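You operate a simulated robot arm through the tools that you are given. There is no shell and no other tool. Be economical: measure what you need, move in short steps, check, and stop when the job is done.

Carry out the task below with a simulated two-armed robot. There is one attempt and no reset: what you move stays moved.

JOB
Pour granule from the yellow jug through the funnel till the tank shows TOP.
Fine: seat the orange funnel in the tank's neck first; put the jug back and the funnel into its holder again. Set down upright: yellow jug.

The check looks at the end state, three seconds after you hand in, the way a careful person would. Anything else that was tipped, shoved, dropped, spilled or broken makes it a failure.

ROBOT AND FRAMES
Two 6-joint arms with fingered hands on one trunk, on a base that drives. Base frame: it is fixed to the floor where the robot stands at the start and does not move with it; the origin is under the middle of the robot, x ahead of it, y to its left, z up; the surface under the hand at the start is at about z = 0.72. Units: m, rad, N and s.
The left shoulder is at the start at [0.07, 0.168, 1.494], the right one opposite. With the tool pointing down near the work surface each hand reaches from about 0.22 to 0.5 m from the robot's upright axis, wherever it stands, measured 20 degrees to its own side. Places, roughly: funnel holder [0.6, 0, 0.7]; grey tank [0.5, -0.2, 0.8]; grey tank neck [0.5, -0.2, 0.9]. Payload 4 kg a hand.
Tool frame (each hand has its own): the origin (TCP) lies between the finger pads and is the grasp point; the fingertips stand 0.026 m ahead of it; z points along the fingers, y is the line along which they close. The gripper opens to 0.132 m. The gripper's body begins 0.073 m behind the TCP. The gripper is a hand of 3 fingers: y runs from the thumb to the fingers, the wrist lies at [0, 0, -0.224] in the tool frame.
Orientation is told as [roll, pitch, yaw] about the base's x, y, z axes, in that order, counted from this pose: with the fingers straight down and closing along the base's y, the tool's x points along the base's -x, its y along +y and its z along -z.

CONTROLS
- The arms move only by the tool send_rows. It takes "left_targets", "right_targets" or both (then of equal length, played together; a hand with none holds still); each is a list of rows, each a list of 2 entries, a list of its own where there are three numbers: the turn, a rotation vector about the tool's x, y, z in rad, then the shift along the tool's x, y, z in m. In form: [[[wx, wy, wz], [x, y, z]], ...]. A call has 1 to 10 rows; each row is the pose to reach, as a shift and turn from the pose commanded when the call began, along the tool's axes at that moment. A row lasts 0.2 s, in which the tool goes at most 0.05 m and 0.15 rad; a call with a longer step from one row to the next is refused whole. Where a pose cannot be reached the arm comes as near as it can. A force on the tool above 40 N (or 10 N above the force at the start of the call, whichever is more), or a blocked arm, ends the call early, and 0.2 s more pass. In this call time passes only in rows, and 0.2 s behind the last. It gives the time, the measured TCP pose, the force on the tool (base axes), the opening and the grip force at its end, in the units of the frame above (readings bear some noise), with the torque about the TCP (base axes, N m) and any sound that the robot's microphone picked up.
- Cameras (640 x 400 px; columns grow to the right, rows downward): "scene" is now at [0.1162, -0.0032, 1.6896]; the picture's right is [-0.02, -1.00, 0.00], its down [-0.86, 0.02, -0.51] and it looks along [0.51, -0.01, -0.86] (base axes); focal length 252 px, centre (320, 200). "left" rides on the left gripper at [-0.062, 0.003, -0.092] in its tool frame; the picture's right is [-0.05, -1.00, 0.00], its down [0.83, -0.04, -0.56] and it looks along [0.56, -0.03, 0.83] (tool axes); focal length 230 px, centre (320, 200). "right" rides on the right gripper at [0.062, 0.003, -0.092] in its tool frame; the picture's right is [-0.05, 1.00, 0.00], its down [-0.83, -0.04, -0.56] and it looks along [-0.55, -0.03, 0.83] (tool axes); focal length 230 px, centre (320, 200). There is no depth. A picture from a camera that has moved, and an enlarged one, comes with that camera's place and axes in the base frame and with its lens.
- get_image(camera): a new picture of that camera. The clock stands still meanwhile.
- raise_lower(by): slides the trunk up (or, below 0, down) by that many m; the arms and the scene camera ride with it, the base frame stays. It gives what a move gives, with no picture.
- roll_base(legs): drives the robot by 1 to 6 legs, each [ahead, left, turn to the left] in m, m and rad, along the robot's own axes; the way and the turn of a leg run together, so that a leg with both is an arc; at most 1.5 m and 3.142 rad a leg. The arms and the cameras ride along, it lands a little off, and it stops where it bumps. It gives what a move gives.
- curl_fingers(finger1, finger2, thumb_bend, hand): sets how far each is bent, from 0 (flat) to 1 (curled in); at 0.3 the hand is open as for a grip, at 0.7 the pads meet at the TCP. One left out holds its place. A second passes; each finger stops where it meets its share of the squeeze, and holds until it gets a number again. It is the only way to open and close the hand. It gives what a move gives, with no picture; readings hold the bend of each and the force on the fingers (four entries, about 0 where the hand has none), thumb and palm.
- pan_tilt(pan, tilt): turns the head with the scene camera to pan (to the left, within 1.501 rad either way) and tilt (down, from -0.506 to 1.204), counted from straight ahead of the robot. It gives what a move gives.
- zoom(camera, box): a new picture of the part [left, top, right, bottom] of that camera's present view, enlarged. The clock stands still meanwhile.
- finish_job(): hands the job in; it is judged then, once.

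Work in short steps. Places have to be worked out from the pictures, the camera data and where the tool is seen: move nearer, look again, correct. Check each grasp and each placing, and mend what went wrong. You have 120 turns and 88 pictures in all, those below and enlarged ones among them. Open the grippers and draw the arms clear of the work before you hand the job in, unless the task says otherwise; then end with one line.

The tools are called after "Request:" as a command line: name --argument value ..., lists and objects as JSON in quotes. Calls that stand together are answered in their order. send_rows: Moves the arms, as the interface text tells. Its arguments: {"type":"object","properties":{"left_targets":{"type":"array","items":{"type":"array"}},"right_targets":{"type":"array","items":{"type":"array"}}},"required":[]} The other tools are called the same way: raise_lower (by) slides the trunk up or down; curl_fingers (finger1, finger2, thumb_bend, hand) moves the fingers one by one; roll_base (legs) drives the base; pan_tilt (pan, tilt) turns the head that bears the scene camera; get_image (camera) takes a picture; zoom (camera, box) takes an enlarged picture of a part of a camera's view; finish_job () hands the job in.

At the start:

```text
time: 0.0
left_tcp_pos: [0.5886, 0.1692, 1.1497]
left_tool_rot: [0.0, -0.002, 0.001]
left_wrist_force: [-0.3, -0.4, 0.0]
left_moment: [0.0, -0.02, 0.01]
left_width: 0.132
left_grasp_force: 0.1
left_shape: jaw
left_bend: [0.3, 0.3, 0.3]
left_finger forces: [0.0, 0.1, 0.1, 0.0, 0.0, 0.0]
right_tcp_pos: [0.431, -0.2623, 0.9995]
right_tool_rot: [0.0, 0.001, 0.002]
right_wrist_force: [-0.4, 0.2, -0.7]
right_moment: [-0.01, -0.01, 0.01]
right_width: 0.1317
right_grasp_force: 0.1
right_shape: jaw
right_bend: [0.3, 0.3, 0.3]
right_finger forces: [0.1, 0.1, 0.0, 0.0, 0.0, 0.0]
trunk travel left (down, up): [-0.94, 0.0]
robot x, y, heading: [-0.0017, 0.0007, 0.0]
head pan, tilt: [-0.021, 1.038]
```

scene: 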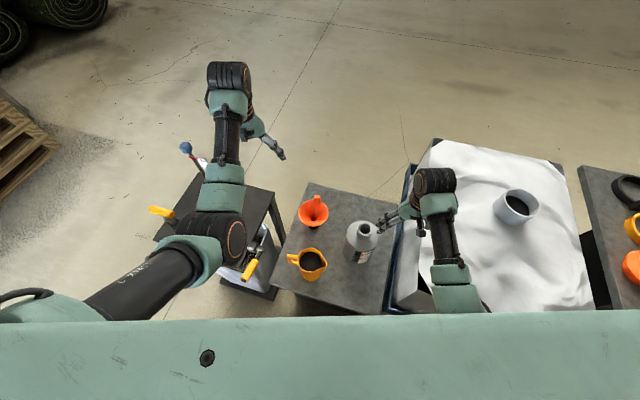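
right: 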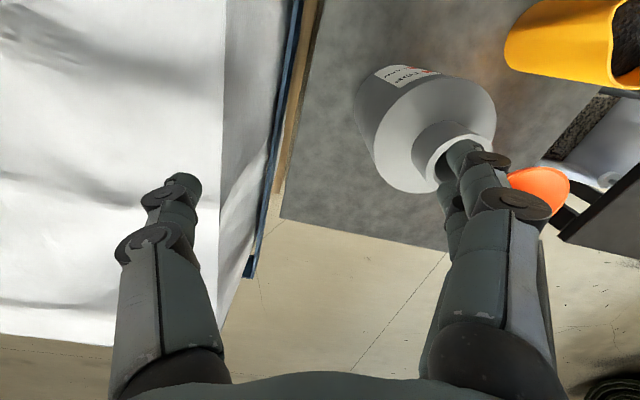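
left: 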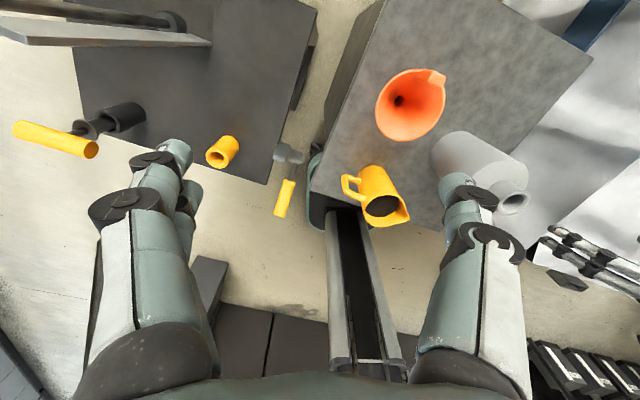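

I see the tank, jug and funnel on a central table. I zoom in on them to measure.

Request:
zoom --camera "scene" --box '[260, 170, 420, 320]'

Request:
zoom --camera "left" --box '[320, 40, 540, 240]'

```text
2.67 times, centred on (340, 245) of scene
camera zoom: at [0.1162, -0.0032, 1.6896], right [-0.02, -1.0, 0.0], down [-0.86, 0.02, -0.51], along [0.51, -0.01, -0.86], focal length 673 px, centre (267, 80)
```

zoom: 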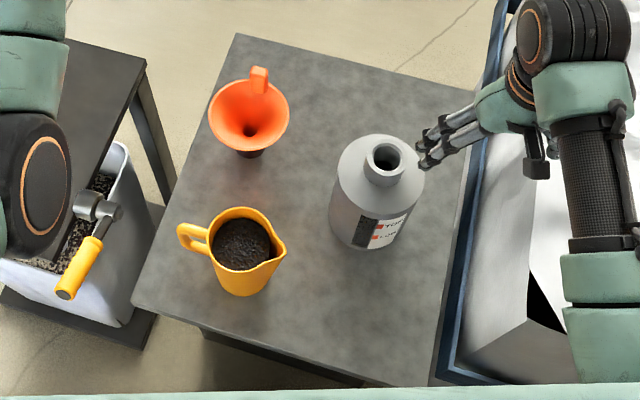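

```text
2.00 times, centred on (430, 140) of left
camera zoom: at [0.6506, 0.1726, 1.2415], right [0.05, -1.0, 0.0], down [-0.83, -0.04, 0.55], along [-0.55, -0.03, -0.83], focal length 460 px, centre (100, 320)
```

zoom: 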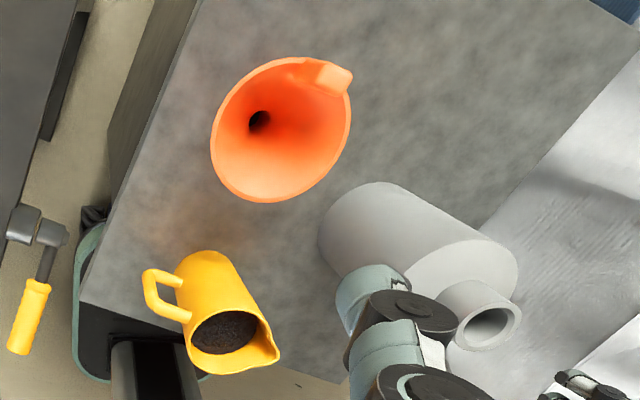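

I work out tank mouth ≈(0.454,-0.158,0.925), jug rim ≈(0.377,0.022,0.834) and funnel rim ≈(0.574,0.01,0.812). Next a closer look at the funnel's tab and the jug, and the left table too.

Request:
zoom --camera "scene" --box '[285, 180, 345, 235]'

Request:
zoom --camera "left" --box '[360, 50, 460, 150]'

Request:
send_rows --right_targets '[[[0, 0, 0], [0, -0.02, -0.04]], [[0, 0, 0], [0, -0.04, -0.08]], [[0, 0, 0], [0, -0.05, -0.12]], [[0, 0, 0], [0.02, -0.07, -0.16]], [[0, 0, 0], [0.04, -0.08, -0.2]], [[0, 0, 0], [0.06, -0.09, -0.24]], [[0, 0, 0], [0.08, -0.1, -0.28]]]'

```text
7.27 times, centred on (315, 208) of scene
camera zoom: at [0.1162, -0.0032, 1.6896], right [-0.02, -1.0, 0.0], down [-0.86, 0.02, -0.51], along [0.51, -0.01, -0.86], focal length 1835 px, centre (356, 146)
```

zoom: 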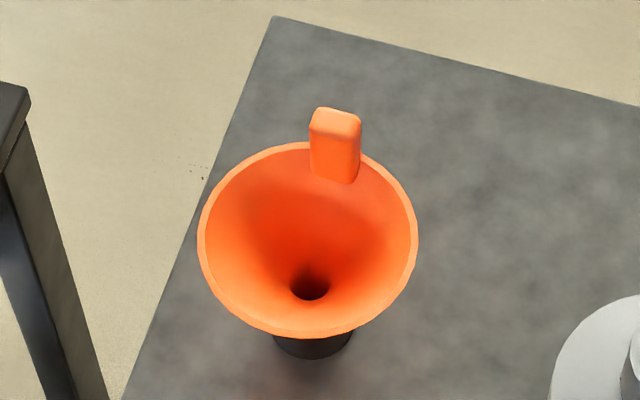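

```text
4.00 times, centred on (410, 100) of left
camera zoom: at [0.6506, 0.1726, 1.2415], right [0.05, -1.0, 0.0], down [-0.83, -0.04, 0.55], along [-0.55, -0.03, -0.83], focal length 920 px, centre (-40, 600)
```

zoom: 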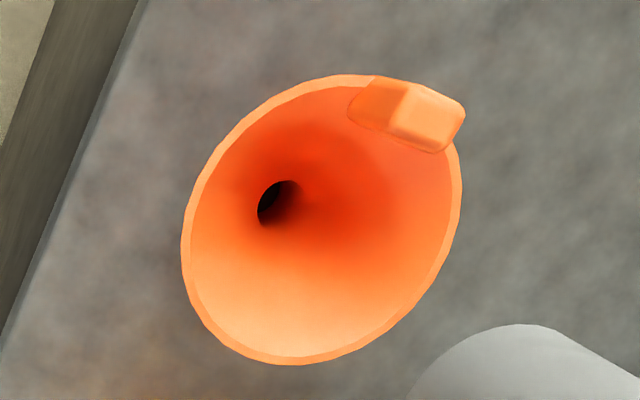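

```text
time: 1.6
left_tcp_pos: [0.5867, 0.1706, 1.1507]
left_tool_rot: [-0.001, -0.002, 0.001]
left_wrist_force: [0.0, 0.3, 0.4]
left_moment: [0.03, -0.05, 0.02]
left_width: 0.1319
left_grasp_force: 0.2
left_shape: jaw
left_bend: [0.3, 0.3, 0.3]
left_finger forces: [0.0, 0.0, 0.0, 0.1, 0.0, 0.1]
right_tcp_pos: [0.3488, -0.3625, 1.2809]
right_tool_rot: [0.002, -0.002, -0.002]
right_wrist_force: [-0.2, 0.1, -0.8]
right_moment: [0.0, -0.03, 0.0]
right_width: 0.1316
right_grasp_force: 0.1
right_shape: jaw
right_bend: [0.3, 0.3, 0.3]
right_finger forces: [0.0, 0.0, 0.1, 0.1, 0.0, 0.0]
right hand out of reach, approached as far as the arm can: row 3, 4, 5, 6
trunk travel left (down, up): [-0.94, 0.0]
robot x, y, heading: [0.0011, -0.003, 0.0]
head pan, tilt: [-0.021, 1.038]
```

The funnel has an upright tab, top ≈(0.62,-0.002,0.867), suited to a radial grip. I raise the left hand and lower the trunk to gain reach.

Request:
send_rows --left_targets '[[[0, 0, 0], [0, 0.03, -0.03]], [[0, 0, 0], [0.0, 0.06, -0.06]], [[0, 0, 0], [0.0, 0.09, -0.1]]]'

Request:
raise_lower --by -0.2

Request:
get_image --camera "scene"

```text
time: 2.4
left_tcp_pos: [0.642, 0.266, 1.2109]
left_tool_rot: [0.001, 0.003, -0.001]
left_wrist_force: [-0.7, -0.1, -0.7]
left_moment: [0.0, 0.0, 0.0]
left_width: 0.1321
left_grasp_force: 0.2
left_shape: jaw
left_bend: [0.3, 0.3, 0.3]
left_finger forces: [0.1, 0.1, 0.0, 0.1, 0.0, 0.0]
left hand out of reach, approached as far as the arm can: row 1, 2, 3
right_tcp_pos: [0.3516, -0.3622, 1.2805]
right_tool_rot: [0.0, 0.002, -0.001]
right_wrist_force: [0.5, 0.6, 0.7]
right_moment: [-0.02, 0.01, 0.04]
right_width: 0.132
right_grasp_force: 0.1
right_shape: jaw
right_bend: [0.3, 0.3, 0.3]
right_finger forces: [0.1, 0.0, 0.0, 0.0, 0.0, 0.0]
trunk travel left (down, up): [-0.94, 0.0]
robot x, y, heading: [-0.0003, -0.0003, 0.0]
head pan, tilt: [-0.021, 1.038]
```

```text
time: 4.6
left_tcp_pos: [0.6417, 0.2645, 1.0118]
left_tool_rot: [0.0, -0.001, -0.002]
left_wrist_force: [-0.3, -0.8, -0.1]
left_moment: [0.04, 0.02, 0.01]
left_width: 0.1323
left_grasp_force: 0.0
left_shape: jaw
left_bend: [0.3, 0.3, 0.3]
left_finger forces: [0.0, 0.1, 0.0, 0.0, 0.0, 0.0]
right_tcp_pos: [0.3504, -0.3627, 1.081]
right_tool_rot: [0.001, 0.0, 0.0]
right_wrist_force: [0.4, 0.0, -0.9]
right_moment: [0.01, 0.0, -0.02]
right_width: 0.1318
right_grasp_force: 0.1
right_shape: jaw
right_bend: [0.3, 0.3, 0.3]
right_finger forces: [0.0, 0.0, 0.0, 0.0, 0.0, 0.0]
trunk travel left (down, up): [-0.74, 0.2]
robot x, y, heading: [0.0011, 0.0008, -0.004]
head pan, tilt: [-0.021, 1.038]
```

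```text
80 pictures are left
camera scene: at [0.1161, -0.0033, 1.4897], right [-0.02, -1.0, 0.0], down [-0.86, 0.02, -0.51], along [0.51, -0.01, -0.86], focal length 252 px, centre (320, 200)
```

scene: 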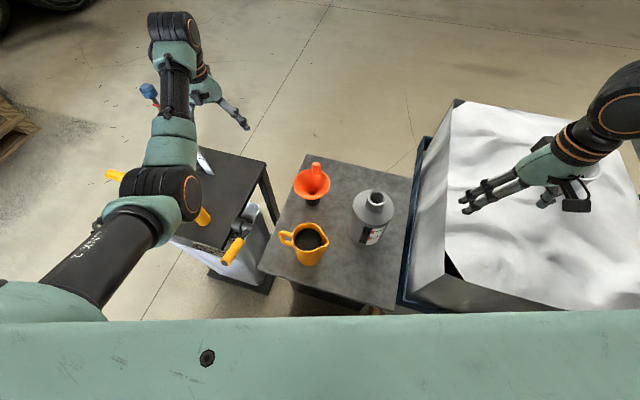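

View is clear. I swing the right hand above the tab, yawing about +75° so it closes radially.

Request:
send_rows --right_targets '[[[0, 0, -0.13], [-0.027, 0.036, 0]], [[0, 0, -0.26], [-0.054, 0.072, 0]], [[0, 0, -0.39], [-0.081, 0.108, 0]], [[0, 0, -0.52], [-0.108, 0.144, 0]], [[0, 0, -0.65], [-0.135, 0.18, 0]], [[0, 0, -0.78], [-0.162, 0.216, 0.01]], [[0, 0, -0.91], [-0.189, 0.252, 0.02]], [[0, 0, -1.04], [-0.216, 0.288, 0.04]], [[0, 0, -1.17], [-0.243, 0.324, 0.06]], [[0, 0, -1.3], [-0.27, 0.36, 0.08]]]'

Request:
get_image --camera "scene"

Request:
get_image --camera "right"

```text
time: 7.0
left_tcp_pos: [0.6453, 0.2692, 1.0078]
left_tool_rot: [-0.004, 0.003, 0.001]
left_wrist_force: [0.7, 0.5, 0.2]
left_moment: [-0.02, -0.01, 0.02]
left_width: 0.1319
left_grasp_force: 0.1
left_shape: jaw
left_bend: [0.3, 0.3, 0.3]
left_finger forces: [0.0, 0.0, 0.0, 0.0, 0.1, 0.1]
right_tcp_pos: [0.6273, -0.3032, 0.9769]
right_tool_rot: [-0.277, -0.025, 0.951]
right_wrist_force: [0.1, 0.3, -0.2]
right_moment: [-0.05, 0.01, 0.01]
right_width: 0.132
right_grasp_force: 0.0
right_shape: jaw
right_bend: [0.3, 0.3, 0.3]
right_finger forces: [0.1, 0.0, 0.0, 0.1, 0.1, 0.0]
right hand out of reach, approached as far as the arm can: row 1, 2, 3, 4, 5, 6, 7, 8, 9, 10
trunk travel left (down, up): [-0.74, 0.2]
robot x, y, heading: [-0.003, 0.0041, 0.001]
head pan, tilt: [-0.021, 1.038]
stopped in row 10 (right hand): the arm was blocked; the commanded pose is now the measured one
```

```text
79 pictures are left
camera scene: at [0.1194, 0.0032, 1.4894], right [-0.02, -1.0, 0.0], down [-0.86, 0.01, -0.51], along [0.51, -0.01, -0.86], focal length 252 px, centre (320, 200)
```

scene: 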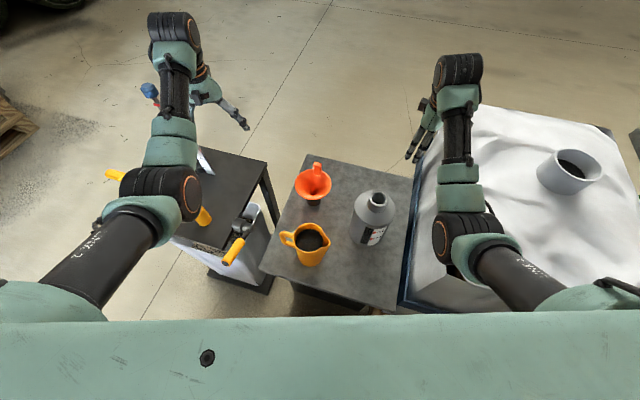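

```text
78 pictures are left
camera right: at [0.5673, -0.3378, 1.0625], right [-0.75, 0.61, -0.27], down [0.39, 0.73, 0.57], along [0.54, 0.32, -0.78], focal length 230 px, centre (320, 200)
```

right: 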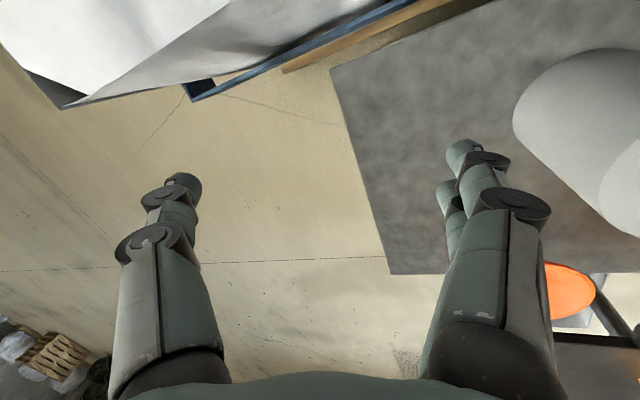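

The right arm is at the end of its reach; turning the base left would bring the right shoulder nearer. There is something tall near the left hand, so I look there first.

Request:
pan_tilt --pan 0.6 --tilt 0.8

Request:
get_image --camera "scene"

Request:
get_image --camera "left"

```text
time: 8.0
left_tcp_pos: [0.644, 0.2642, 1.01]
left_tool_rot: [0.001, 0.003, -0.001]
left_wrist_force: [-0.7, -1.3, 0.1]
left_moment: [-0.04, 0.0, 0.02]
left_width: 0.1319
left_grasp_force: 0.1
left_shape: jaw
left_bend: [0.3, 0.3, 0.3]
left_finger forces: [0.1, 0.1, 0.1, 0.0, 0.1, 0.0]
right_tcp_pos: [0.6254, -0.3061, 0.9766]
right_tool_rot: [-0.276, -0.03, 0.948]
right_wrist_force: [-0.4, 0.4, 0.4]
right_moment: [0.0, 0.02, 0.0]
right_width: 0.1319
right_grasp_force: 0.1
right_shape: jaw
right_bend: [0.3, 0.3, 0.3]
right_finger forces: [0.1, 0.1, 0.0, 0.0, 0.0, 0.0]
trunk travel left (down, up): [-0.74, 0.2]
robot x, y, heading: [-0.001, 0.0012, 0.002]
head pan, tilt: [0.6, 0.799]
```

```text
77 pictures are left
camera scene: at [0.1166, 0.044, 1.5073], right [0.56, -0.83, 0.0], down [-0.59, -0.4, -0.7], along [0.57, 0.39, -0.72], focal length 252 px, centre (320, 200)
```

scene: 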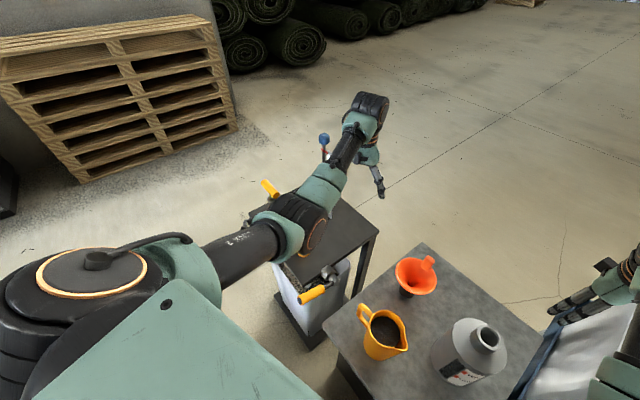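

```text
76 pictures are left
camera left: at [0.7062, 0.2671, 1.103], right [0.05, -1.0, 0.0], down [-0.83, -0.04, 0.56], along [-0.55, -0.03, -0.83], focal length 230 px, centre (320, 200)
```

left: 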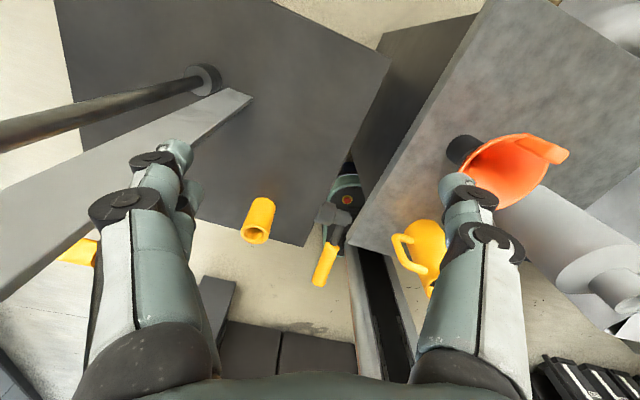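

A rod-stand with a blue ball and a plate sits on the left table near the left hand. I pull the left hand back and up before turning.

Request:
send_rows --left_targets '[[[0, 0, 0], [0.04, -0.01, -0.02]], [[0, 0, 0], [0.08, -0.02, -0.04]], [[0, 0, 0], [0.12, -0.03, -0.06]], [[0, 0, 0], [0.16, -0.04, -0.08]], [[0, 0, 0], [0.2, -0.05, -0.1]], [[0, 0, 0], [0.24, -0.05, -0.11]]]'

Request:
get_image --camera "scene"

```text
time: 9.4
left_tcp_pos: [0.6318, 0.2382, 0.9937]
left_tool_rot: [-0.002, -0.001, 0.0]
left_wrist_force: [0.3, -0.6, -0.2]
left_moment: [-0.03, 0.0, 0.01]
left_width: 0.1318
left_grasp_force: 0.0
left_shape: jaw
left_bend: [0.3, 0.3, 0.3]
left_finger forces: [0.1, 0.1, 0.0, 0.0, 0.0, 0.1]
left hand out of reach, approached as far as the arm can: row 1, 2, 3, 4, 5, 6
right_tcp_pos: [0.6254, -0.3061, 0.977]
right_tool_rot: [-0.275, -0.029, 0.951]
right_wrist_force: [-2.1, -0.1, 0.5]
right_moment: [-0.02, 0.02, 0.01]
right_width: 0.1321
right_grasp_force: 0.0
right_shape: jaw
right_bend: [0.3, 0.3, 0.3]
right_finger forces: [0.0, 0.0, 0.1, 0.1, 0.0, 0.0]
trunk travel left (down, up): [-0.74, 0.2]
robot x, y, heading: [-0.0008, 0.0014, -0.0]
head pan, tilt: [0.6, 0.799]
```

```text
75 pictures are left
camera scene: at [0.1157, 0.0435, 1.5074], right [0.56, -0.83, 0.0], down [-0.59, -0.4, -0.7], along [0.58, 0.39, -0.72], focal length 252 px, centre (320, 200)
```

scene: 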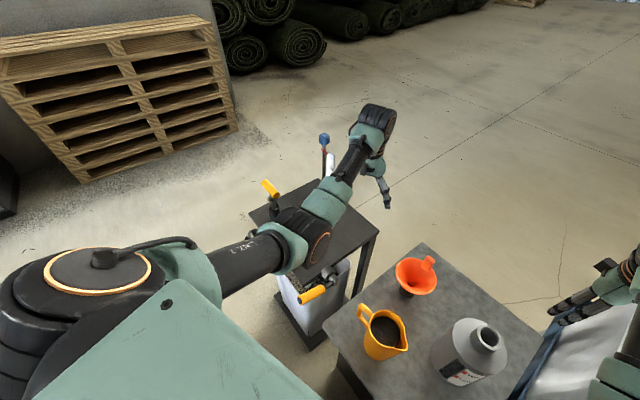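

Left hand barely moved because of the reach limits at that height. I test with a small downward/inward step to see where its commanded pose stands.

Request:
send_rows --left_targets '[[[0, 0, 0], [0, 0, 0.03]], [[0, 0, 0], [0, 0, 0.06]]]'

```text
time: 10.0
left_tcp_pos: [0.6338, 0.2389, 0.9335]
left_tool_rot: [0.0, 0.0, 0.0]
left_wrist_force: [0.6, 1.1, -0.4]
left_moment: [0.01, -0.03, 0.02]
left_width: 0.1317
left_grasp_force: 0.0
left_shape: jaw
left_bend: [0.3, 0.3, 0.3]
left_finger forces: [0.0, 0.1, 0.0, 0.0, 0.0, 0.0]
right_tcp_pos: [0.6259, -0.3061, 0.9773]
right_tool_rot: [-0.276, -0.031, 0.951]
right_wrist_force: [-0.1, -0.5, -0.3]
right_moment: [0.01, -0.04, 0.0]
right_width: 0.1319
right_grasp_force: 0.1
right_shape: jaw
right_bend: [0.3, 0.3, 0.3]
right_finger forces: [0.0, 0.0, 0.0, 0.0, 0.0, 0.1]
trunk travel left (down, up): [-0.74, 0.2]
robot x, y, heading: [-0.0026, 0.0018, 0.002]
head pan, tilt: [0.6, 0.799]
```

The command restarts from the reached pose, and it is within reach lower down. I draw the left hand straight back at this height.

Request:
send_rows --left_targets '[[[0, 0, 0], [0.04, -0.01, 0]], [[0, 0, 0], [0.08, -0.02, 0]], [[0, 0, 0], [0.12, -0.03, 0]], [[0, 0, 0], [0.16, -0.04, -0.01]], [[0, 0, 0], [0.2, -0.04, -0.03]], [[0, 0, 0], [0.22, -0.04, -0.06]]]'

Request:
get_image --camera "scene"

```text
time: 11.4
left_tcp_pos: [0.4298, 0.2317, 0.8841]
left_tool_rot: [0.172, -0.027, 0.014]
left_wrist_force: [0.2, -0.9, -0.9]
left_moment: [0.03, 0.02, 0.0]
left_width: 0.1321
left_grasp_force: 0.1
left_shape: jaw
left_bend: [0.3, 0.3, 0.3]
left_finger forces: [0.0, 0.1, 0.0, 0.0, 0.0, 0.0]
left hand out of reach, approached as far as the arm can: row 2, 3, 4, 5, 6
right_tcp_pos: [0.6246, -0.306, 0.9778]
right_tool_rot: [-0.277, -0.03, 0.951]
right_wrist_force: [-0.8, 0.7, -0.7]
right_moment: [0.04, 0.01, 0.01]
right_width: 0.132
right_grasp_force: 0.0
right_shape: jaw
right_bend: [0.3, 0.3, 0.3]
right_finger forces: [0.0, 0.0, 0.1, 0.0, 0.0, 0.1]
trunk travel left (down, up): [-0.74, 0.2]
robot x, y, heading: [0.0001, -0.0022, -0.001]
head pan, tilt: [0.6, 0.799]
stopped in row 6 (left hand): the arm was blocked; the commanded pose is now the measured one
```

```text
74 pictures are left
camera scene: at [0.1145, 0.0447, 1.5076], right [0.56, -0.83, 0.0], down [-0.59, -0.41, -0.7], along [0.58, 0.39, -0.72], focal length 252 px, centre (320, 200)
```

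scene: 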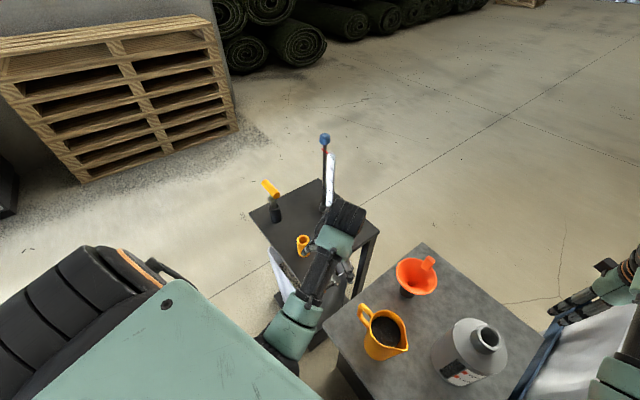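

The left arm ended in an odd, blocked posture. I inspect it closely before raising the trunk.

Request:
pan_tilt --pan 0.75 --tilt 1.15

Request:
get_image --camera "scene"

Request:
get_image --camera "left"

```text
time: 12.2
left_tcp_pos: [0.4315, 0.2317, 0.8853]
left_tool_rot: [0.175, -0.027, 0.015]
left_wrist_force: [-0.2, 0.2, -0.5]
left_moment: [0.02, 0.0, 0.01]
left_width: 0.1321
left_grasp_force: 0.1
left_shape: jaw
left_bend: [0.3, 0.3, 0.3]
left_finger forces: [0.0, 0.0, 0.1, 0.1, 0.1, 0.1]
right_tcp_pos: [0.6265, -0.3059, 0.9774]
right_tool_rot: [-0.278, -0.03, 0.952]
right_wrist_force: [-0.7, 0.3, 0.4]
right_moment: [-0.01, -0.02, 0.02]
right_width: 0.1317
right_grasp_force: 0.1
right_shape: jaw
right_bend: [0.3, 0.3, 0.3]
right_finger forces: [0.1, 0.0, 0.1, 0.1, 0.1, 0.0]
trunk travel left (down, up): [-0.74, 0.2]
robot x, y, heading: [-0.0022, -0.0024, -0.002]
head pan, tilt: [0.75, 1.15]
```

```text
73 pictures are left
camera scene: at [0.093, 0.0384, 1.4826], right [0.68, -0.73, 0.0], down [-0.67, -0.62, -0.41], along [0.3, 0.28, -0.91], focal length 252 px, centre (320, 200)
```

scene: 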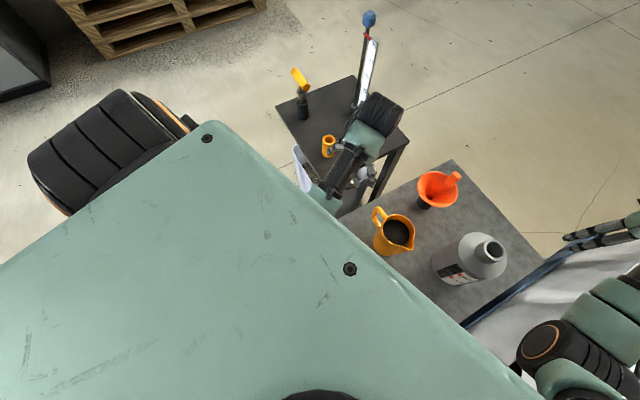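

```text
72 pictures are left
camera left: at [0.4909, 0.2178, 0.9786], right [0.07, -0.98, -0.17], down [-0.84, -0.15, 0.52], along [-0.53, 0.11, -0.84], focal length 230 px, centre (320, 200)
```

left: 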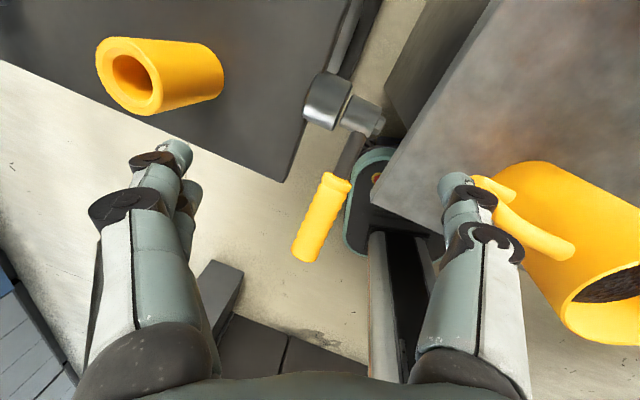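

The hand is clear of jug and hammer with nothing above it, so I raise the trunk 0.15.

Request:
raise_lower --by 0.15

Request:
pan_tilt --pan 0 --tilt 1.0

Request:
get_image --camera "scene"

```text
time: 14.0
left_tcp_pos: [0.4324, 0.2304, 1.0358]
left_tool_rot: [0.172, -0.026, 0.015]
left_wrist_force: [0.0, 0.2, -0.9]
left_moment: [-0.02, 0.01, 0.01]
left_width: 0.1321
left_grasp_force: 0.1
left_shape: jaw
left_bend: [0.3, 0.3, 0.3]
left_finger forces: [0.0, 0.1, 0.1, 0.0, 0.0, 0.1]
right_tcp_pos: [0.625, -0.3069, 1.1266]
right_tool_rot: [-0.277, -0.029, 0.951]
right_wrist_force: [0.6, 0.6, 0.1]
right_moment: [-0.01, -0.01, 0.0]
right_width: 0.1318
right_grasp_force: 0.1
right_shape: jaw
right_bend: [0.3, 0.3, 0.3]
right_finger forces: [0.1, 0.0, 0.1, 0.1, 0.1, 0.0]
trunk travel left (down, up): [-0.89, 0.05]
robot x, y, heading: [0.0024, 0.0, -0.001]
head pan, tilt: [0.75, 1.15]
```

```text
time: 15.1
left_tcp_pos: [0.431, 0.2307, 1.0351]
left_tool_rot: [0.172, -0.027, 0.014]
left_wrist_force: [0.3, -0.7, -0.2]
left_moment: [-0.01, -0.02, 0.02]
left_width: 0.132
left_grasp_force: 0.1
left_shape: jaw
left_bend: [0.3, 0.3, 0.3]
left_finger forces: [0.0, 0.0, 0.0, 0.0, 0.0, 0.0]
right_tcp_pos: [0.6255, -0.3071, 1.1271]
right_tool_rot: [-0.277, -0.03, 0.951]
right_wrist_force: [-0.2, 0.4, 0.4]
right_moment: [-0.01, 0.01, 0.02]
right_width: 0.1318
right_grasp_force: 0.1
right_shape: jaw
right_bend: [0.3, 0.3, 0.3]
right_finger forces: [0.0, 0.1, 0.1, 0.0, 0.0, 0.1]
trunk travel left (down, up): [-0.89, 0.05]
robot x, y, heading: [-0.0053, 0.0017, -0.001]
head pan, tilt: [0.0, 1.0]
```

```text
71 pictures are left
camera scene: at [0.1189, -0.0019, 1.6423], right [0.0, -1.0, 0.0], down [-0.84, 0.0, -0.54], along [0.54, 0.0, -0.84], focal length 252 px, centre (320, 200)
```

scene: 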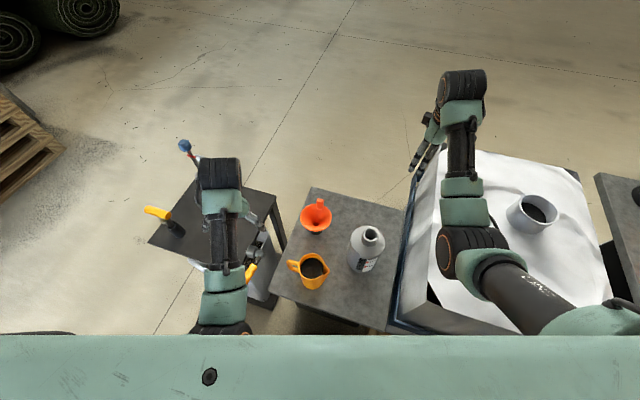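

All clear. I turn the base left 0.35 rad to bring the right shoulder closer to the funnel.

Request:
roll_base --legs '[[0, 0, 0.35]]'

Request:
get_image --camera "scene"

```text
time: 16.6
left_tcp_pos: [0.326, 0.3641, 1.0361]
left_tool_rot: [0.176, -0.026, 0.363]
left_wrist_force: [0.2, -0.7, -0.2]
left_moment: [-0.02, 0.0, 0.0]
left_width: 0.1318
left_grasp_force: 0.0
left_shape: jaw
left_bend: [0.3, 0.3, 0.3]
left_finger forces: [0.0, 0.0, 0.0, 0.1, 0.1, 0.1]
right_tcp_pos: [0.6931, -0.0746, 1.1267]
right_tool_rot: [-0.274, -0.032, 1.3]
right_wrist_force: [0.2, 0.1, 0.0]
right_moment: [-0.03, 0.02, 0.0]
right_width: 0.1321
right_grasp_force: 0.1
right_shape: jaw
right_bend: [0.3, 0.3, 0.3]
right_finger forces: [0.0, 0.1, 0.0, 0.0, 0.0, 0.0]
trunk travel left (down, up): [-0.89, 0.05]
robot x, y, heading: [0.0026, -0.0, 0.354]
head pan, tilt: [0.0, 1.0]
```

```text
70 pictures are left
camera scene: at [0.112, 0.038, 1.6423], right [0.34, -0.94, 0.0], down [-0.79, -0.29, -0.54], along [0.51, 0.18, -0.84], focal length 252 px, centre (320, 200)
```

scene: 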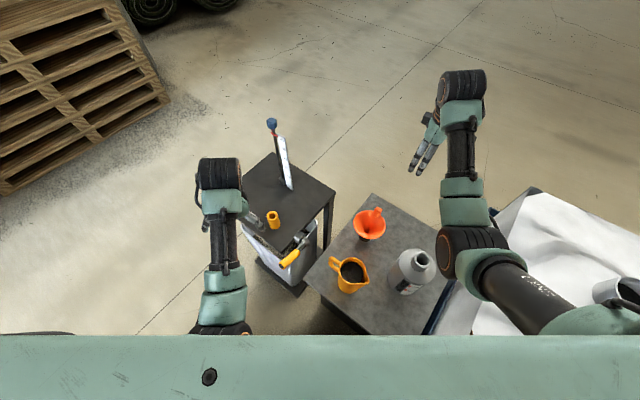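

Right hand is now near the funnel. I bring it above the tab at z≈0.96 and level it.

Request:
send_rows --right_targets '[[[-0.05, 0, 0], [-0.0084, 0.022, 0.0227]], [[-0.1, 0, 0], [-0.0168, 0.044, 0.0454]], [[-0.15, 0, 0], [-0.0252, 0.066, 0.0681]], [[-0.2, 0, 0], [-0.0336, 0.088, 0.0908]], [[-0.25, 0, 0], [-0.042, 0.11, 0.1135]], [[-0.274, 0, 0], [-0.0504, 0.1317, 0.1362]]]'

Request:
get_image --camera "right"

Request:
zoom --camera "scene" --box '[320, 120, 480, 300]'

```text
time: 17.9
left_tcp_pos: [0.3255, 0.3647, 1.0354]
left_tool_rot: [0.173, -0.025, 0.361]
left_wrist_force: [0.1, 0.6, 0.3]
left_moment: [0.0, 0.01, 0.0]
left_width: 0.1322
left_grasp_force: 0.1
left_shape: jaw
left_bend: [0.3, 0.3, 0.3]
left_finger forces: [0.0, 0.0, 0.0, 0.0, 0.1, 0.0]
right_tcp_pos: [0.6203, 0.0036, 0.961]
right_tool_rot: [0.0, -0.03, 1.297]
right_wrist_force: [0.3, -0.2, -0.4]
right_moment: [-0.01, 0.01, 0.01]
right_width: 0.1319
right_grasp_force: 0.0
right_shape: jaw
right_bend: [0.3, 0.3, 0.3]
right_finger forces: [0.1, 0.1, 0.0, 0.0, 0.0, 0.0]
trunk travel left (down, up): [-0.89, 0.05]
robot x, y, heading: [0.0025, 0.0001, 0.346]
head pan, tilt: [0.0, 1.0]
```

```text
69 pictures are left
camera right: at [0.6003, -0.0571, 1.0514], right [-0.95, 0.32, 0.0], down [0.26, 0.77, 0.58], along [0.18, 0.55, -0.81], focal length 230 px, centre (320, 200)
```

right: 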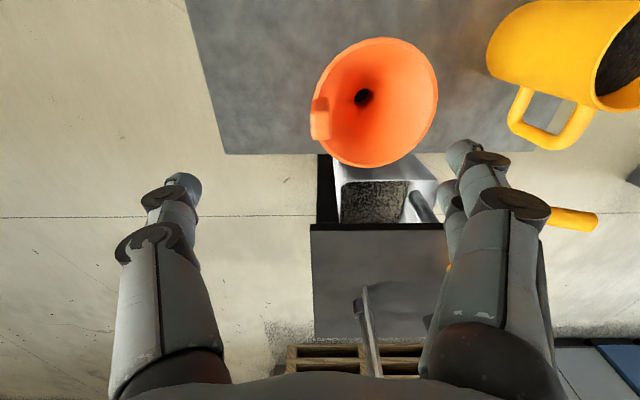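

```text
2.22 times, centred on (400, 210) of scene
camera zoom: at [0.1117, 0.0395, 1.6423], right [0.34, -0.94, 0.0], down [-0.79, -0.29, -0.54], along [0.51, 0.18, -0.84], focal length 561 px, centre (142, 178)
```

zoom: 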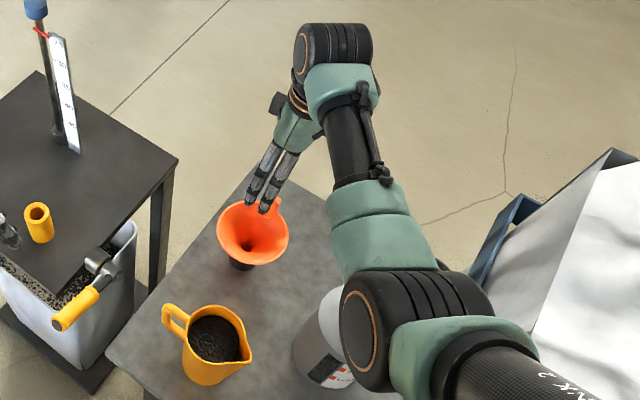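

The tab lies just ahead of the TCP along the camera line, at about (0.617,-0.005). I correct slightly and descend to z≈0.848.

Request:
send_rows --right_targets '[[[0, 0, 0], [0.0085, 0.001, 0.03]], [[0, 0, 0], [0.0085, 0.001, 0.06]], [[0, 0, 0], [0.0085, 0.001, 0.08]]]'

Request:
get_image --camera "right"

Request:
zoom --camera "scene" --box '[330, 150, 430, 260]'

```text
time: 18.8
left_tcp_pos: [0.3259, 0.3653, 1.0349]
left_tool_rot: [0.174, -0.026, 0.363]
left_wrist_force: [-0.4, 0.2, 0.0]
left_moment: [-0.01, 0.01, -0.01]
left_width: 0.132
left_grasp_force: 0.1
left_shape: jaw
left_bend: [0.3, 0.3, 0.3]
left_finger forces: [0.1, 0.0, 0.1, 0.1, 0.0, 0.1]
right_tcp_pos: [0.6186, -0.0022, 0.8823]
right_tool_rot: [-0.001, -0.029, 1.299]
right_wrist_force: [-0.6, -0.4, -0.5]
right_moment: [0.01, 0.01, 0.0]
right_width: 0.132
right_grasp_force: 0.0
right_shape: jaw
right_bend: [0.3, 0.3, 0.3]
right_finger forces: [0.0, 0.0, 0.1, 0.0, 0.1, 0.1]
trunk travel left (down, up): [-0.89, 0.05]
robot x, y, heading: [0.0001, -0.0001, 0.347]
head pan, tilt: [0.0, 1.0]
```

```text
67 pictures are left
camera right: at [0.5986, -0.0635, 0.9716], right [-0.95, 0.32, 0.0], down [0.26, 0.77, 0.58], along [0.18, 0.55, -0.81], focal length 230 px, centre (320, 200)
```

right: 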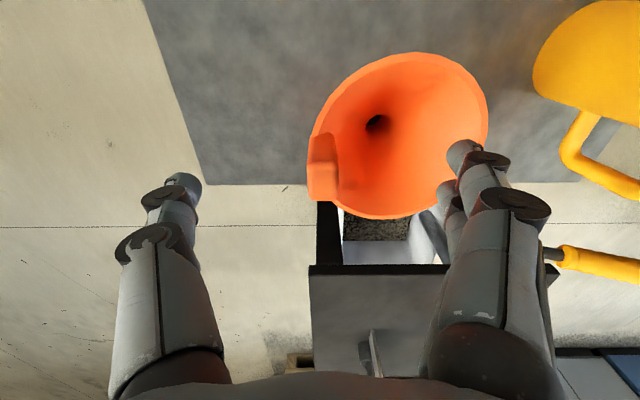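

```text
3.64 times, centred on (380, 205) of scene
camera zoom: at [0.1121, 0.0392, 1.6423], right [0.34, -0.94, 0.0], down [-0.79, -0.29, -0.54], along [0.51, 0.18, -0.84], focal length 917 px, centre (102, 182)
```

zoom: 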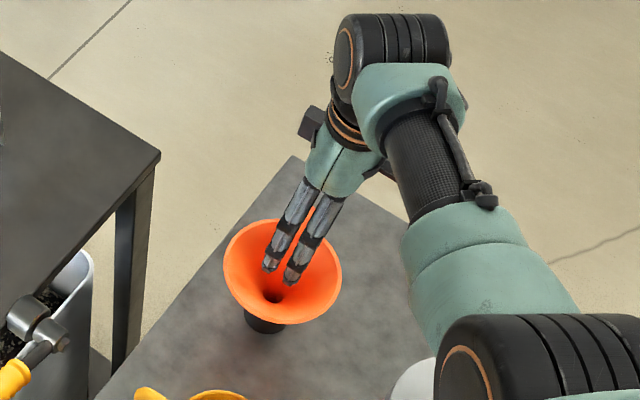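

Two right-hand views put the tab at y −0.010…0.011, z 0.81…0.864: nearly centred between the fingers. I descend the rest and close gently.

Request:
send_rows --right_targets '[[[0, 0, 0], [-0.003, 0.001, 0.02]], [[0, 0, 0], [-0.003, 0.002, 0.037]]]'

Request:
curl_fingers --hand "right" --finger1 0.55 --finger2 0.55 --thumb_bend 0.55

Request:
get_image --camera "right"

```text
time: 19.4
left_tcp_pos: [0.3245, 0.3653, 1.0367]
left_tool_rot: [0.173, -0.027, 0.363]
left_wrist_force: [-0.7, -0.3, 0.6]
left_moment: [0.02, 0.02, -0.02]
left_width: 0.132
left_grasp_force: 0.1
left_shape: jaw
left_bend: [0.3, 0.3, 0.3]
left_finger forces: [0.0, 0.1, 0.1, 0.0, 0.0, 0.1]
right_tcp_pos: [0.6193, 0.0026, 0.848]
right_tool_rot: [-0.003, -0.032, 1.299]
right_wrist_force: [-0.6, -0.1, 7.6]
right_moment: [0.12, 0.58, 0.03]
right_width: 0.1319
right_grasp_force: 0.2
right_shape: jaw
right_bend: [0.27, 0.27, 0.3]
right_finger forces: [4.8, 2.6, 0.0, 0.0, 0.0, 0.0]
trunk travel left (down, up): [-0.89, 0.05]
robot x, y, heading: [0.0021, 0.0011, 0.346]
head pan, tilt: [0.0, 1.0]
```

```text
time: 20.4
left_tcp_pos: [0.322, 0.3643, 1.0383]
left_tool_rot: [0.173, -0.03, 0.361]
left_wrist_force: [-0.2, 0.1, 0.3]
left_moment: [-0.01, 0.01, 0.04]
left_width: 0.1323
left_grasp_force: 0.1
left_shape: jaw
left_bend: [0.3, 0.3, 0.3]
left_finger forces: [0.0, 0.0, 0.1, 0.0, 0.0, 0.1]
right_tcp_pos: [0.6149, 0.0022, 0.8487]
right_tool_rot: [-0.006, -0.033, 1.301]
right_wrist_force: [-5.1, 0.5, 30.2]
right_moment: [0.63, 2.44, 0.0]
right_width: 0.0923
right_grasp_force: 15.3
right_shape: fingers
right_bend: [0.37, 0.36, 0.55]
right_finger forces: [12.4, 18.2, 0.1, 0.1, 0.1, 0.0]
trunk travel left (down, up): [-0.89, 0.05]
robot x, y, heading: [0.0007, 0.0016, 0.345]
head pan, tilt: [0.0, 1.0]
```

```text
65 pictures are left
camera right: at [0.5943, -0.0586, 0.9384], right [-0.95, 0.32, 0.0], down [0.26, 0.77, 0.58], along [0.19, 0.55, -0.81], focal length 230 px, centre (320, 200)
```

right: 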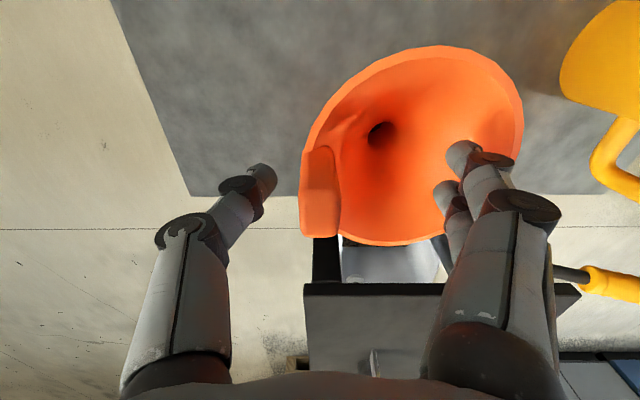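

The two fingers press into the bowl's inner wall (30 N up). I release them, rise 2.5 cm, narrow the hand, then come down again.

Request:
curl_fingers --hand "right" --finger1 0.3 --finger2 0.3 --thumb_bend 0.3

Request:
send_rows --right_targets '[[[0, 0, 0], [0, 0, -0.015]], [[0, 0, 0], [0, 0, -0.035]]]'

Request:
curl_fingers --hand "right" --finger1 0.52 --finger2 0.52 --thumb_bend 0.5

Request:
get_image --camera "right"

Request:
zoom --camera "scene" --box '[330, 150, 430, 260]'

```text
time: 21.4
left_tcp_pos: [0.3254, 0.3642, 1.0361]
left_tool_rot: [0.172, -0.025, 0.362]
left_wrist_force: [-0.2, -0.2, 0.8]
left_moment: [0.02, 0.03, 0.0]
left_width: 0.1325
left_grasp_force: 0.1
left_shape: jaw
left_bend: [0.3, 0.3, 0.3]
left_finger forces: [0.1, 0.1, 0.0, 0.1, 0.1, 0.0]
right_tcp_pos: [0.6173, 0.0015, 0.8458]
right_tool_rot: [-0.002, -0.03, 1.298]
right_wrist_force: [-2.0, 0.4, 5.7]
right_moment: [0.12, 0.48, -0.02]
right_width: 0.1397
right_grasp_force: 3.0
right_shape: fingers
right_bend: [0.26, 0.26, 0.3]
right_finger forces: [3.3, 2.9, 0.0, 0.1, 0.0, 0.0]
trunk travel left (down, up): [-0.89, 0.05]
robot x, y, heading: [0.0014, -0.0021, 0.349]
head pan, tilt: [0.0, 1.0]
```

```text
time: 21.9
left_tcp_pos: [0.3258, 0.3632, 1.0356]
left_tool_rot: [0.174, -0.026, 0.362]
left_wrist_force: [-0.3, 0.1, -0.1]
left_moment: [-0.02, 0.03, -0.03]
left_width: 0.1318
left_grasp_force: 0.0
left_shape: jaw
left_bend: [0.3, 0.3, 0.3]
left_finger forces: [0.1, 0.0, 0.0, 0.0, 0.0, 0.0]
right_tcp_pos: [0.6167, -0.0001, 0.8789]
right_tool_rot: [-0.003, -0.028, 1.298]
right_wrist_force: [0.8, 0.0, 0.4]
right_moment: [-0.01, -0.02, 0.0]
right_width: 0.1346
right_grasp_force: 0.0
right_shape: fingers
right_bend: [0.3, 0.3, 0.3]
right_finger forces: [0.1, 0.0, 0.0, 0.0, 0.1, 0.0]
trunk travel left (down, up): [-0.89, 0.05]
robot x, y, heading: [-0.0041, 0.0023, 0.346]
head pan, tilt: [0.0, 1.0]
```

```text
time: 22.9
left_tcp_pos: [0.326, 0.3638, 1.0361]
left_tool_rot: [0.174, -0.025, 0.362]
left_wrist_force: [-0.7, 0.1, -0.1]
left_moment: [0.0, -0.03, 0.0]
left_width: 0.1322
left_grasp_force: 0.0
left_shape: jaw
left_bend: [0.3, 0.3, 0.3]
left_finger forces: [0.0, 0.0, 0.1, 0.0, 0.0, 0.0]
right_tcp_pos: [0.6176, -0.0002, 0.8789]
right_tool_rot: [-0.003, -0.029, 1.298]
right_wrist_force: [-0.4, 0.7, 0.2]
right_moment: [0.0, -0.01, 0.0]
right_width: 0.0651
right_grasp_force: 0.1
right_shape: fingers
right_bend: [0.52, 0.52, 0.5]
right_finger forces: [0.0, 0.0, 0.0, 0.0, 0.0, 0.0]
trunk travel left (down, up): [-0.89, 0.05]
robot x, y, heading: [-0.0009, -0.001, 0.348]
head pan, tilt: [0.0, 1.0]
```

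```text
64 pictures are left
camera right: at [0.5976, -0.0601, 0.9695], right [-0.95, 0.32, 0.0], down [0.26, 0.77, 0.58], along [0.18, 0.55, -0.81], focal length 230 px, centre (320, 200)
```

right: 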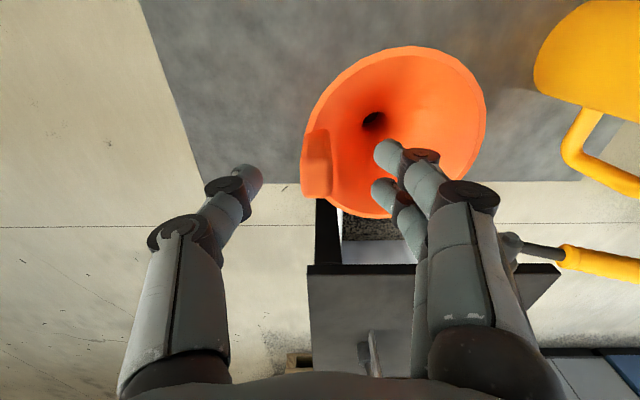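

```text
3.64 times, centred on (380, 205) of scene
camera zoom: at [0.1119, 0.0389, 1.6423], right [0.34, -0.94, 0.0], down [-0.79, -0.29, -0.54], along [0.51, 0.18, -0.84], focal length 917 px, centre (102, 182)
```

zoom: 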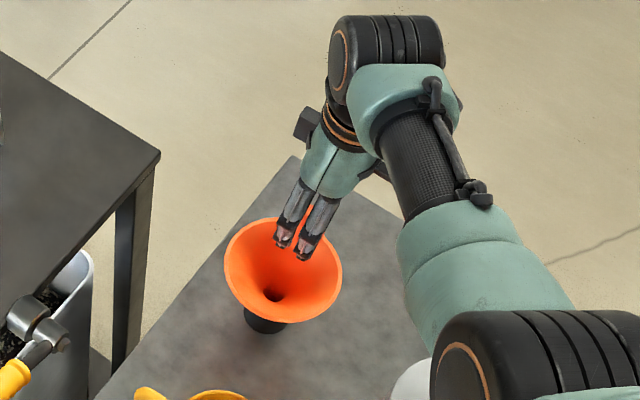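

Funnel is undisturbed and the fingers line up with the tab. I close a bit more, descend to ≈0.855, then grip.

Request:
curl_fingers --hand "right" --finger1 0.58 --finger2 0.58 --thumb_bend 0.56

Request:
send_rows --right_targets '[[[0, 0, 0], [0, 0, 0.012]], [[0, 0, 0], [0, 0, 0.026]]]'

Request:
get_image --camera "right"

```text
time: 23.9
left_tcp_pos: [0.3257, 0.3644, 1.0352]
left_tool_rot: [0.174, -0.025, 0.361]
left_wrist_force: [0.3, -0.3, 0.3]
left_moment: [-0.01, -0.05, 0.0]
left_width: 0.1322
left_grasp_force: 0.1
left_shape: jaw
left_bend: [0.3, 0.3, 0.3]
left_finger forces: [0.0, 0.0, 0.0, 0.0, 0.0, 0.0]
right_tcp_pos: [0.6181, 0.001, 0.8805]
right_tool_rot: [-0.001, -0.029, 1.297]
right_wrist_force: [-0.8, 0.4, 0.2]
right_moment: [0.01, 0.01, -0.01]
right_width: 0.0469
right_grasp_force: 0.1
right_shape: fingers
right_bend: [0.57, 0.57, 0.56]
right_finger forces: [0.0, 0.1, 0.1, 0.0, 0.0, 0.0]
trunk travel left (down, up): [-0.89, 0.05]
robot x, y, heading: [0.0002, 0.0021, 0.352]
head pan, tilt: [0.0, 1.0]
```

```text
time: 24.6
left_tcp_pos: [0.3237, 0.3635, 1.0366]
left_tool_rot: [0.174, -0.028, 0.363]
left_wrist_force: [-1.1, -0.1, 0.8]
left_moment: [0.0, -0.06, -0.01]
left_width: 0.1321
left_grasp_force: 0.0
left_shape: jaw
left_bend: [0.3, 0.3, 0.3]
left_finger forces: [0.1, 0.1, 0.0, 0.0, 0.1, 0.0]
right_tcp_pos: [0.6194, 0.0025, 0.8563]
right_tool_rot: [-0.007, -0.033, 1.3]
right_wrist_force: [-0.4, -1.3, 13.6]
right_moment: [-0.03, 0.41, 0.0]
right_width: 0.0455
right_grasp_force: 6.7
right_shape: fingers
right_bend: [0.6, 0.57, 0.56]
right_finger forces: [10.5, 2.6, 0.0, 0.0, 0.0, 0.0]
trunk travel left (down, up): [-0.89, 0.05]
robot x, y, heading: [0.0033, -0.0007, 0.351]
head pan, tilt: [0.0, 1.0]
```

```text
62 pictures are left
camera right: at [0.5971, -0.0593, 0.9468], right [-0.95, 0.32, -0.01], down [0.26, 0.77, 0.58], along [0.19, 0.55, -0.81], focal length 230 px, centre (320, 200)
```

right: 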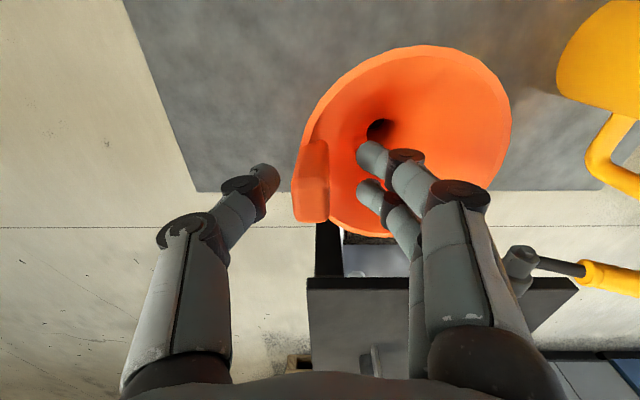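

Fingertips touch the bowl slightly at this height. I rise 8 mm and close on the tab from there.

Request:
send_rows --right_targets '[[[0, 0, 0], [0.0, 0, -0.01]]]'

Request:
curl_fingers --hand "right" --finger1 0.68 --finger2 0.68 --thumb_bend 0.63

Request:
get_image --camera "right"

```text
time: 24.9
left_tcp_pos: [0.327, 0.3639, 1.0352]
left_tool_rot: [0.177, -0.024, 0.362]
left_wrist_force: [0.1, -0.5, 0.8]
left_moment: [-0.02, -0.02, -0.02]
left_width: 0.1321
left_grasp_force: 0.1
left_shape: jaw
left_bend: [0.3, 0.3, 0.3]
left_finger forces: [0.0, 0.0, 0.0, 0.0, 0.0, 0.0]
right_tcp_pos: [0.6188, 0.0008, 0.8617]
right_tool_rot: [0.002, -0.03, 1.299]
right_wrist_force: [-0.4, -0.5, -0.1]
right_moment: [-0.02, 0.03, 0.0]
right_width: 0.046
right_grasp_force: 0.0
right_shape: fingers
right_bend: [0.57, 0.57, 0.56]
right_finger forces: [0.0, 0.1, 0.1, 0.0, 0.0, 0.0]
trunk travel left (down, up): [-0.89, 0.05]
robot x, y, heading: [-0.0011, -0.002, 0.349]
head pan, tilt: [0.0, 1.0]
```

```text
time: 25.9
left_tcp_pos: [0.3267, 0.3645, 1.037]
left_tool_rot: [0.173, -0.025, 0.363]
left_wrist_force: [-0.4, 0.9, -1.0]
left_moment: [0.01, 0.03, -0.01]
left_width: 0.1323
left_grasp_force: 0.0
left_shape: jaw
left_bend: [0.3, 0.3, 0.3]
left_finger forces: [0.0, 0.0, 0.0, 0.0, 0.0, 0.0]
right_tcp_pos: [0.6173, 0.0026, 0.8631]
right_tool_rot: [-0.003, -0.03, 1.298]
right_wrist_force: [0.6, 0.2, -0.6]
right_moment: [0.02, 0.01, -0.01]
right_width: 0.0205
right_grasp_force: 0.7
right_shape: fingers
right_bend: [0.67, 0.67, 0.63]
right_finger forces: [0.7, 0.6, 0.0, 0.0, 0.6, 0.1]
trunk travel left (down, up): [-0.89, 0.05]
robot x, y, heading: [-0.0007, 0.0002, 0.353]
head pan, tilt: [0.0, 1.0]
```

```text
61 pictures are left
camera right: at [0.5972, -0.0593, 0.953], right [-0.95, 0.32, 0.0], down [0.26, 0.77, 0.58], along [0.18, 0.55, -0.81], focal length 230 px, centre (320, 200)
```

right: 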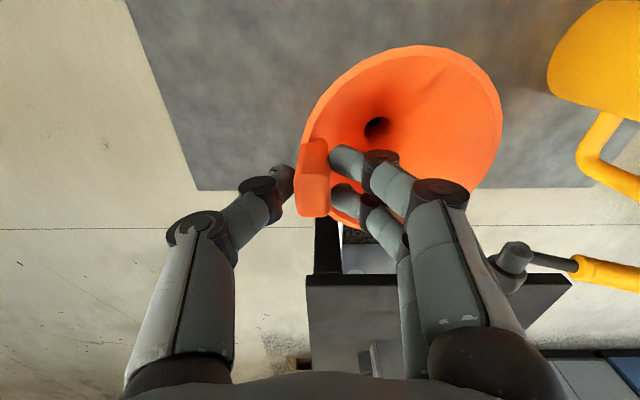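

Both sides touch the tab (gap 2 cm). I squeeze firmly.

Request:
curl_fingers --hand "right" --finger1 0.85 --finger2 0.85 --thumb_bend 0.82

Request:
send_rows --right_targets '[[[0, 0, 0], [0, 0, -0.02]]]'

Request:
get_image --camera "right"

```text
time: 26.9
left_tcp_pos: [0.325, 0.3643, 1.0355]
left_tool_rot: [0.174, -0.027, 0.363]
left_wrist_force: [0.6, -0.4, 0.4]
left_moment: [-0.03, 0.03, 0.0]
left_width: 0.132
left_grasp_force: 0.1
left_shape: jaw
left_bend: [0.3, 0.3, 0.3]
left_finger forces: [0.0, 0.0, 0.0, 0.1, 0.0, 0.1]
right_tcp_pos: [0.617, 0.0017, 0.8636]
right_tool_rot: [-0.002, -0.03, 1.298]
right_wrist_force: [-1.8, 1.0, -0.2]
right_moment: [-0.01, 0.07, -0.01]
right_width: 0.0165
right_grasp_force: 19.6
right_shape: fingers
right_bend: [0.71, 0.71, 0.67]
right_finger forces: [10.0, 10.0, 0.0, 0.0, 19.3, 0.0]
trunk travel left (down, up): [-0.89, 0.05]
robot x, y, heading: [0.0036, -0.0036, 0.353]
head pan, tilt: [0.0, 1.0]
```

```text
time: 27.4
left_tcp_pos: [0.3254, 0.3636, 1.0351]
left_tool_rot: [0.175, -0.027, 0.363]
left_wrist_force: [0.4, 0.7, -0.9]
left_moment: [0.0, 0.0, -0.02]
left_width: 0.1319
left_grasp_force: 0.2
left_shape: jaw
left_bend: [0.3, 0.3, 0.3]
left_finger forces: [0.0, 0.1, 0.1, 0.0, 0.1, 0.1]
right_tcp_pos: [0.6169, 0.001, 0.8845]
right_tool_rot: [-0.004, -0.029, 1.299]
right_wrist_force: [-0.1, 0.4, -1.4]
right_moment: [0.02, 0.03, 0.0]
right_width: 0.0165
right_grasp_force: 19.5
right_shape: fingers
right_bend: [0.71, 0.71, 0.67]
right_finger forces: [9.9, 10.1, 0.0, 0.1, 19.3, 0.1]
trunk travel left (down, up): [-0.89, 0.05]
robot x, y, heading: [0.0037, -0.0008, 0.348]
head pan, tilt: [0.0, 1.0]
```

```text
60 pictures are left
camera right: at [0.5964, -0.0598, 0.9732], right [-0.95, 0.32, 0.0], down [0.26, 0.77, 0.58], along [0.18, 0.55, -0.81], focal length 230 px, centre (320, 200)
```

right: 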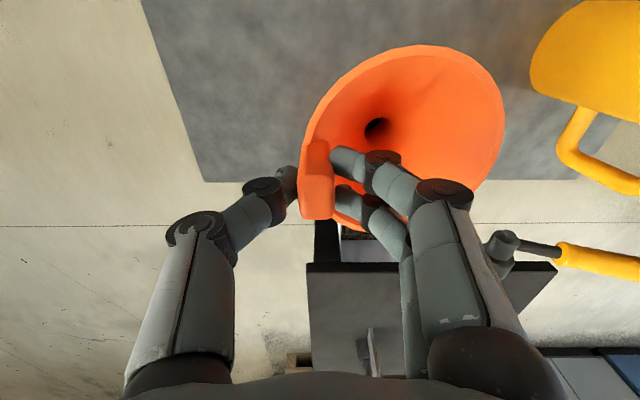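

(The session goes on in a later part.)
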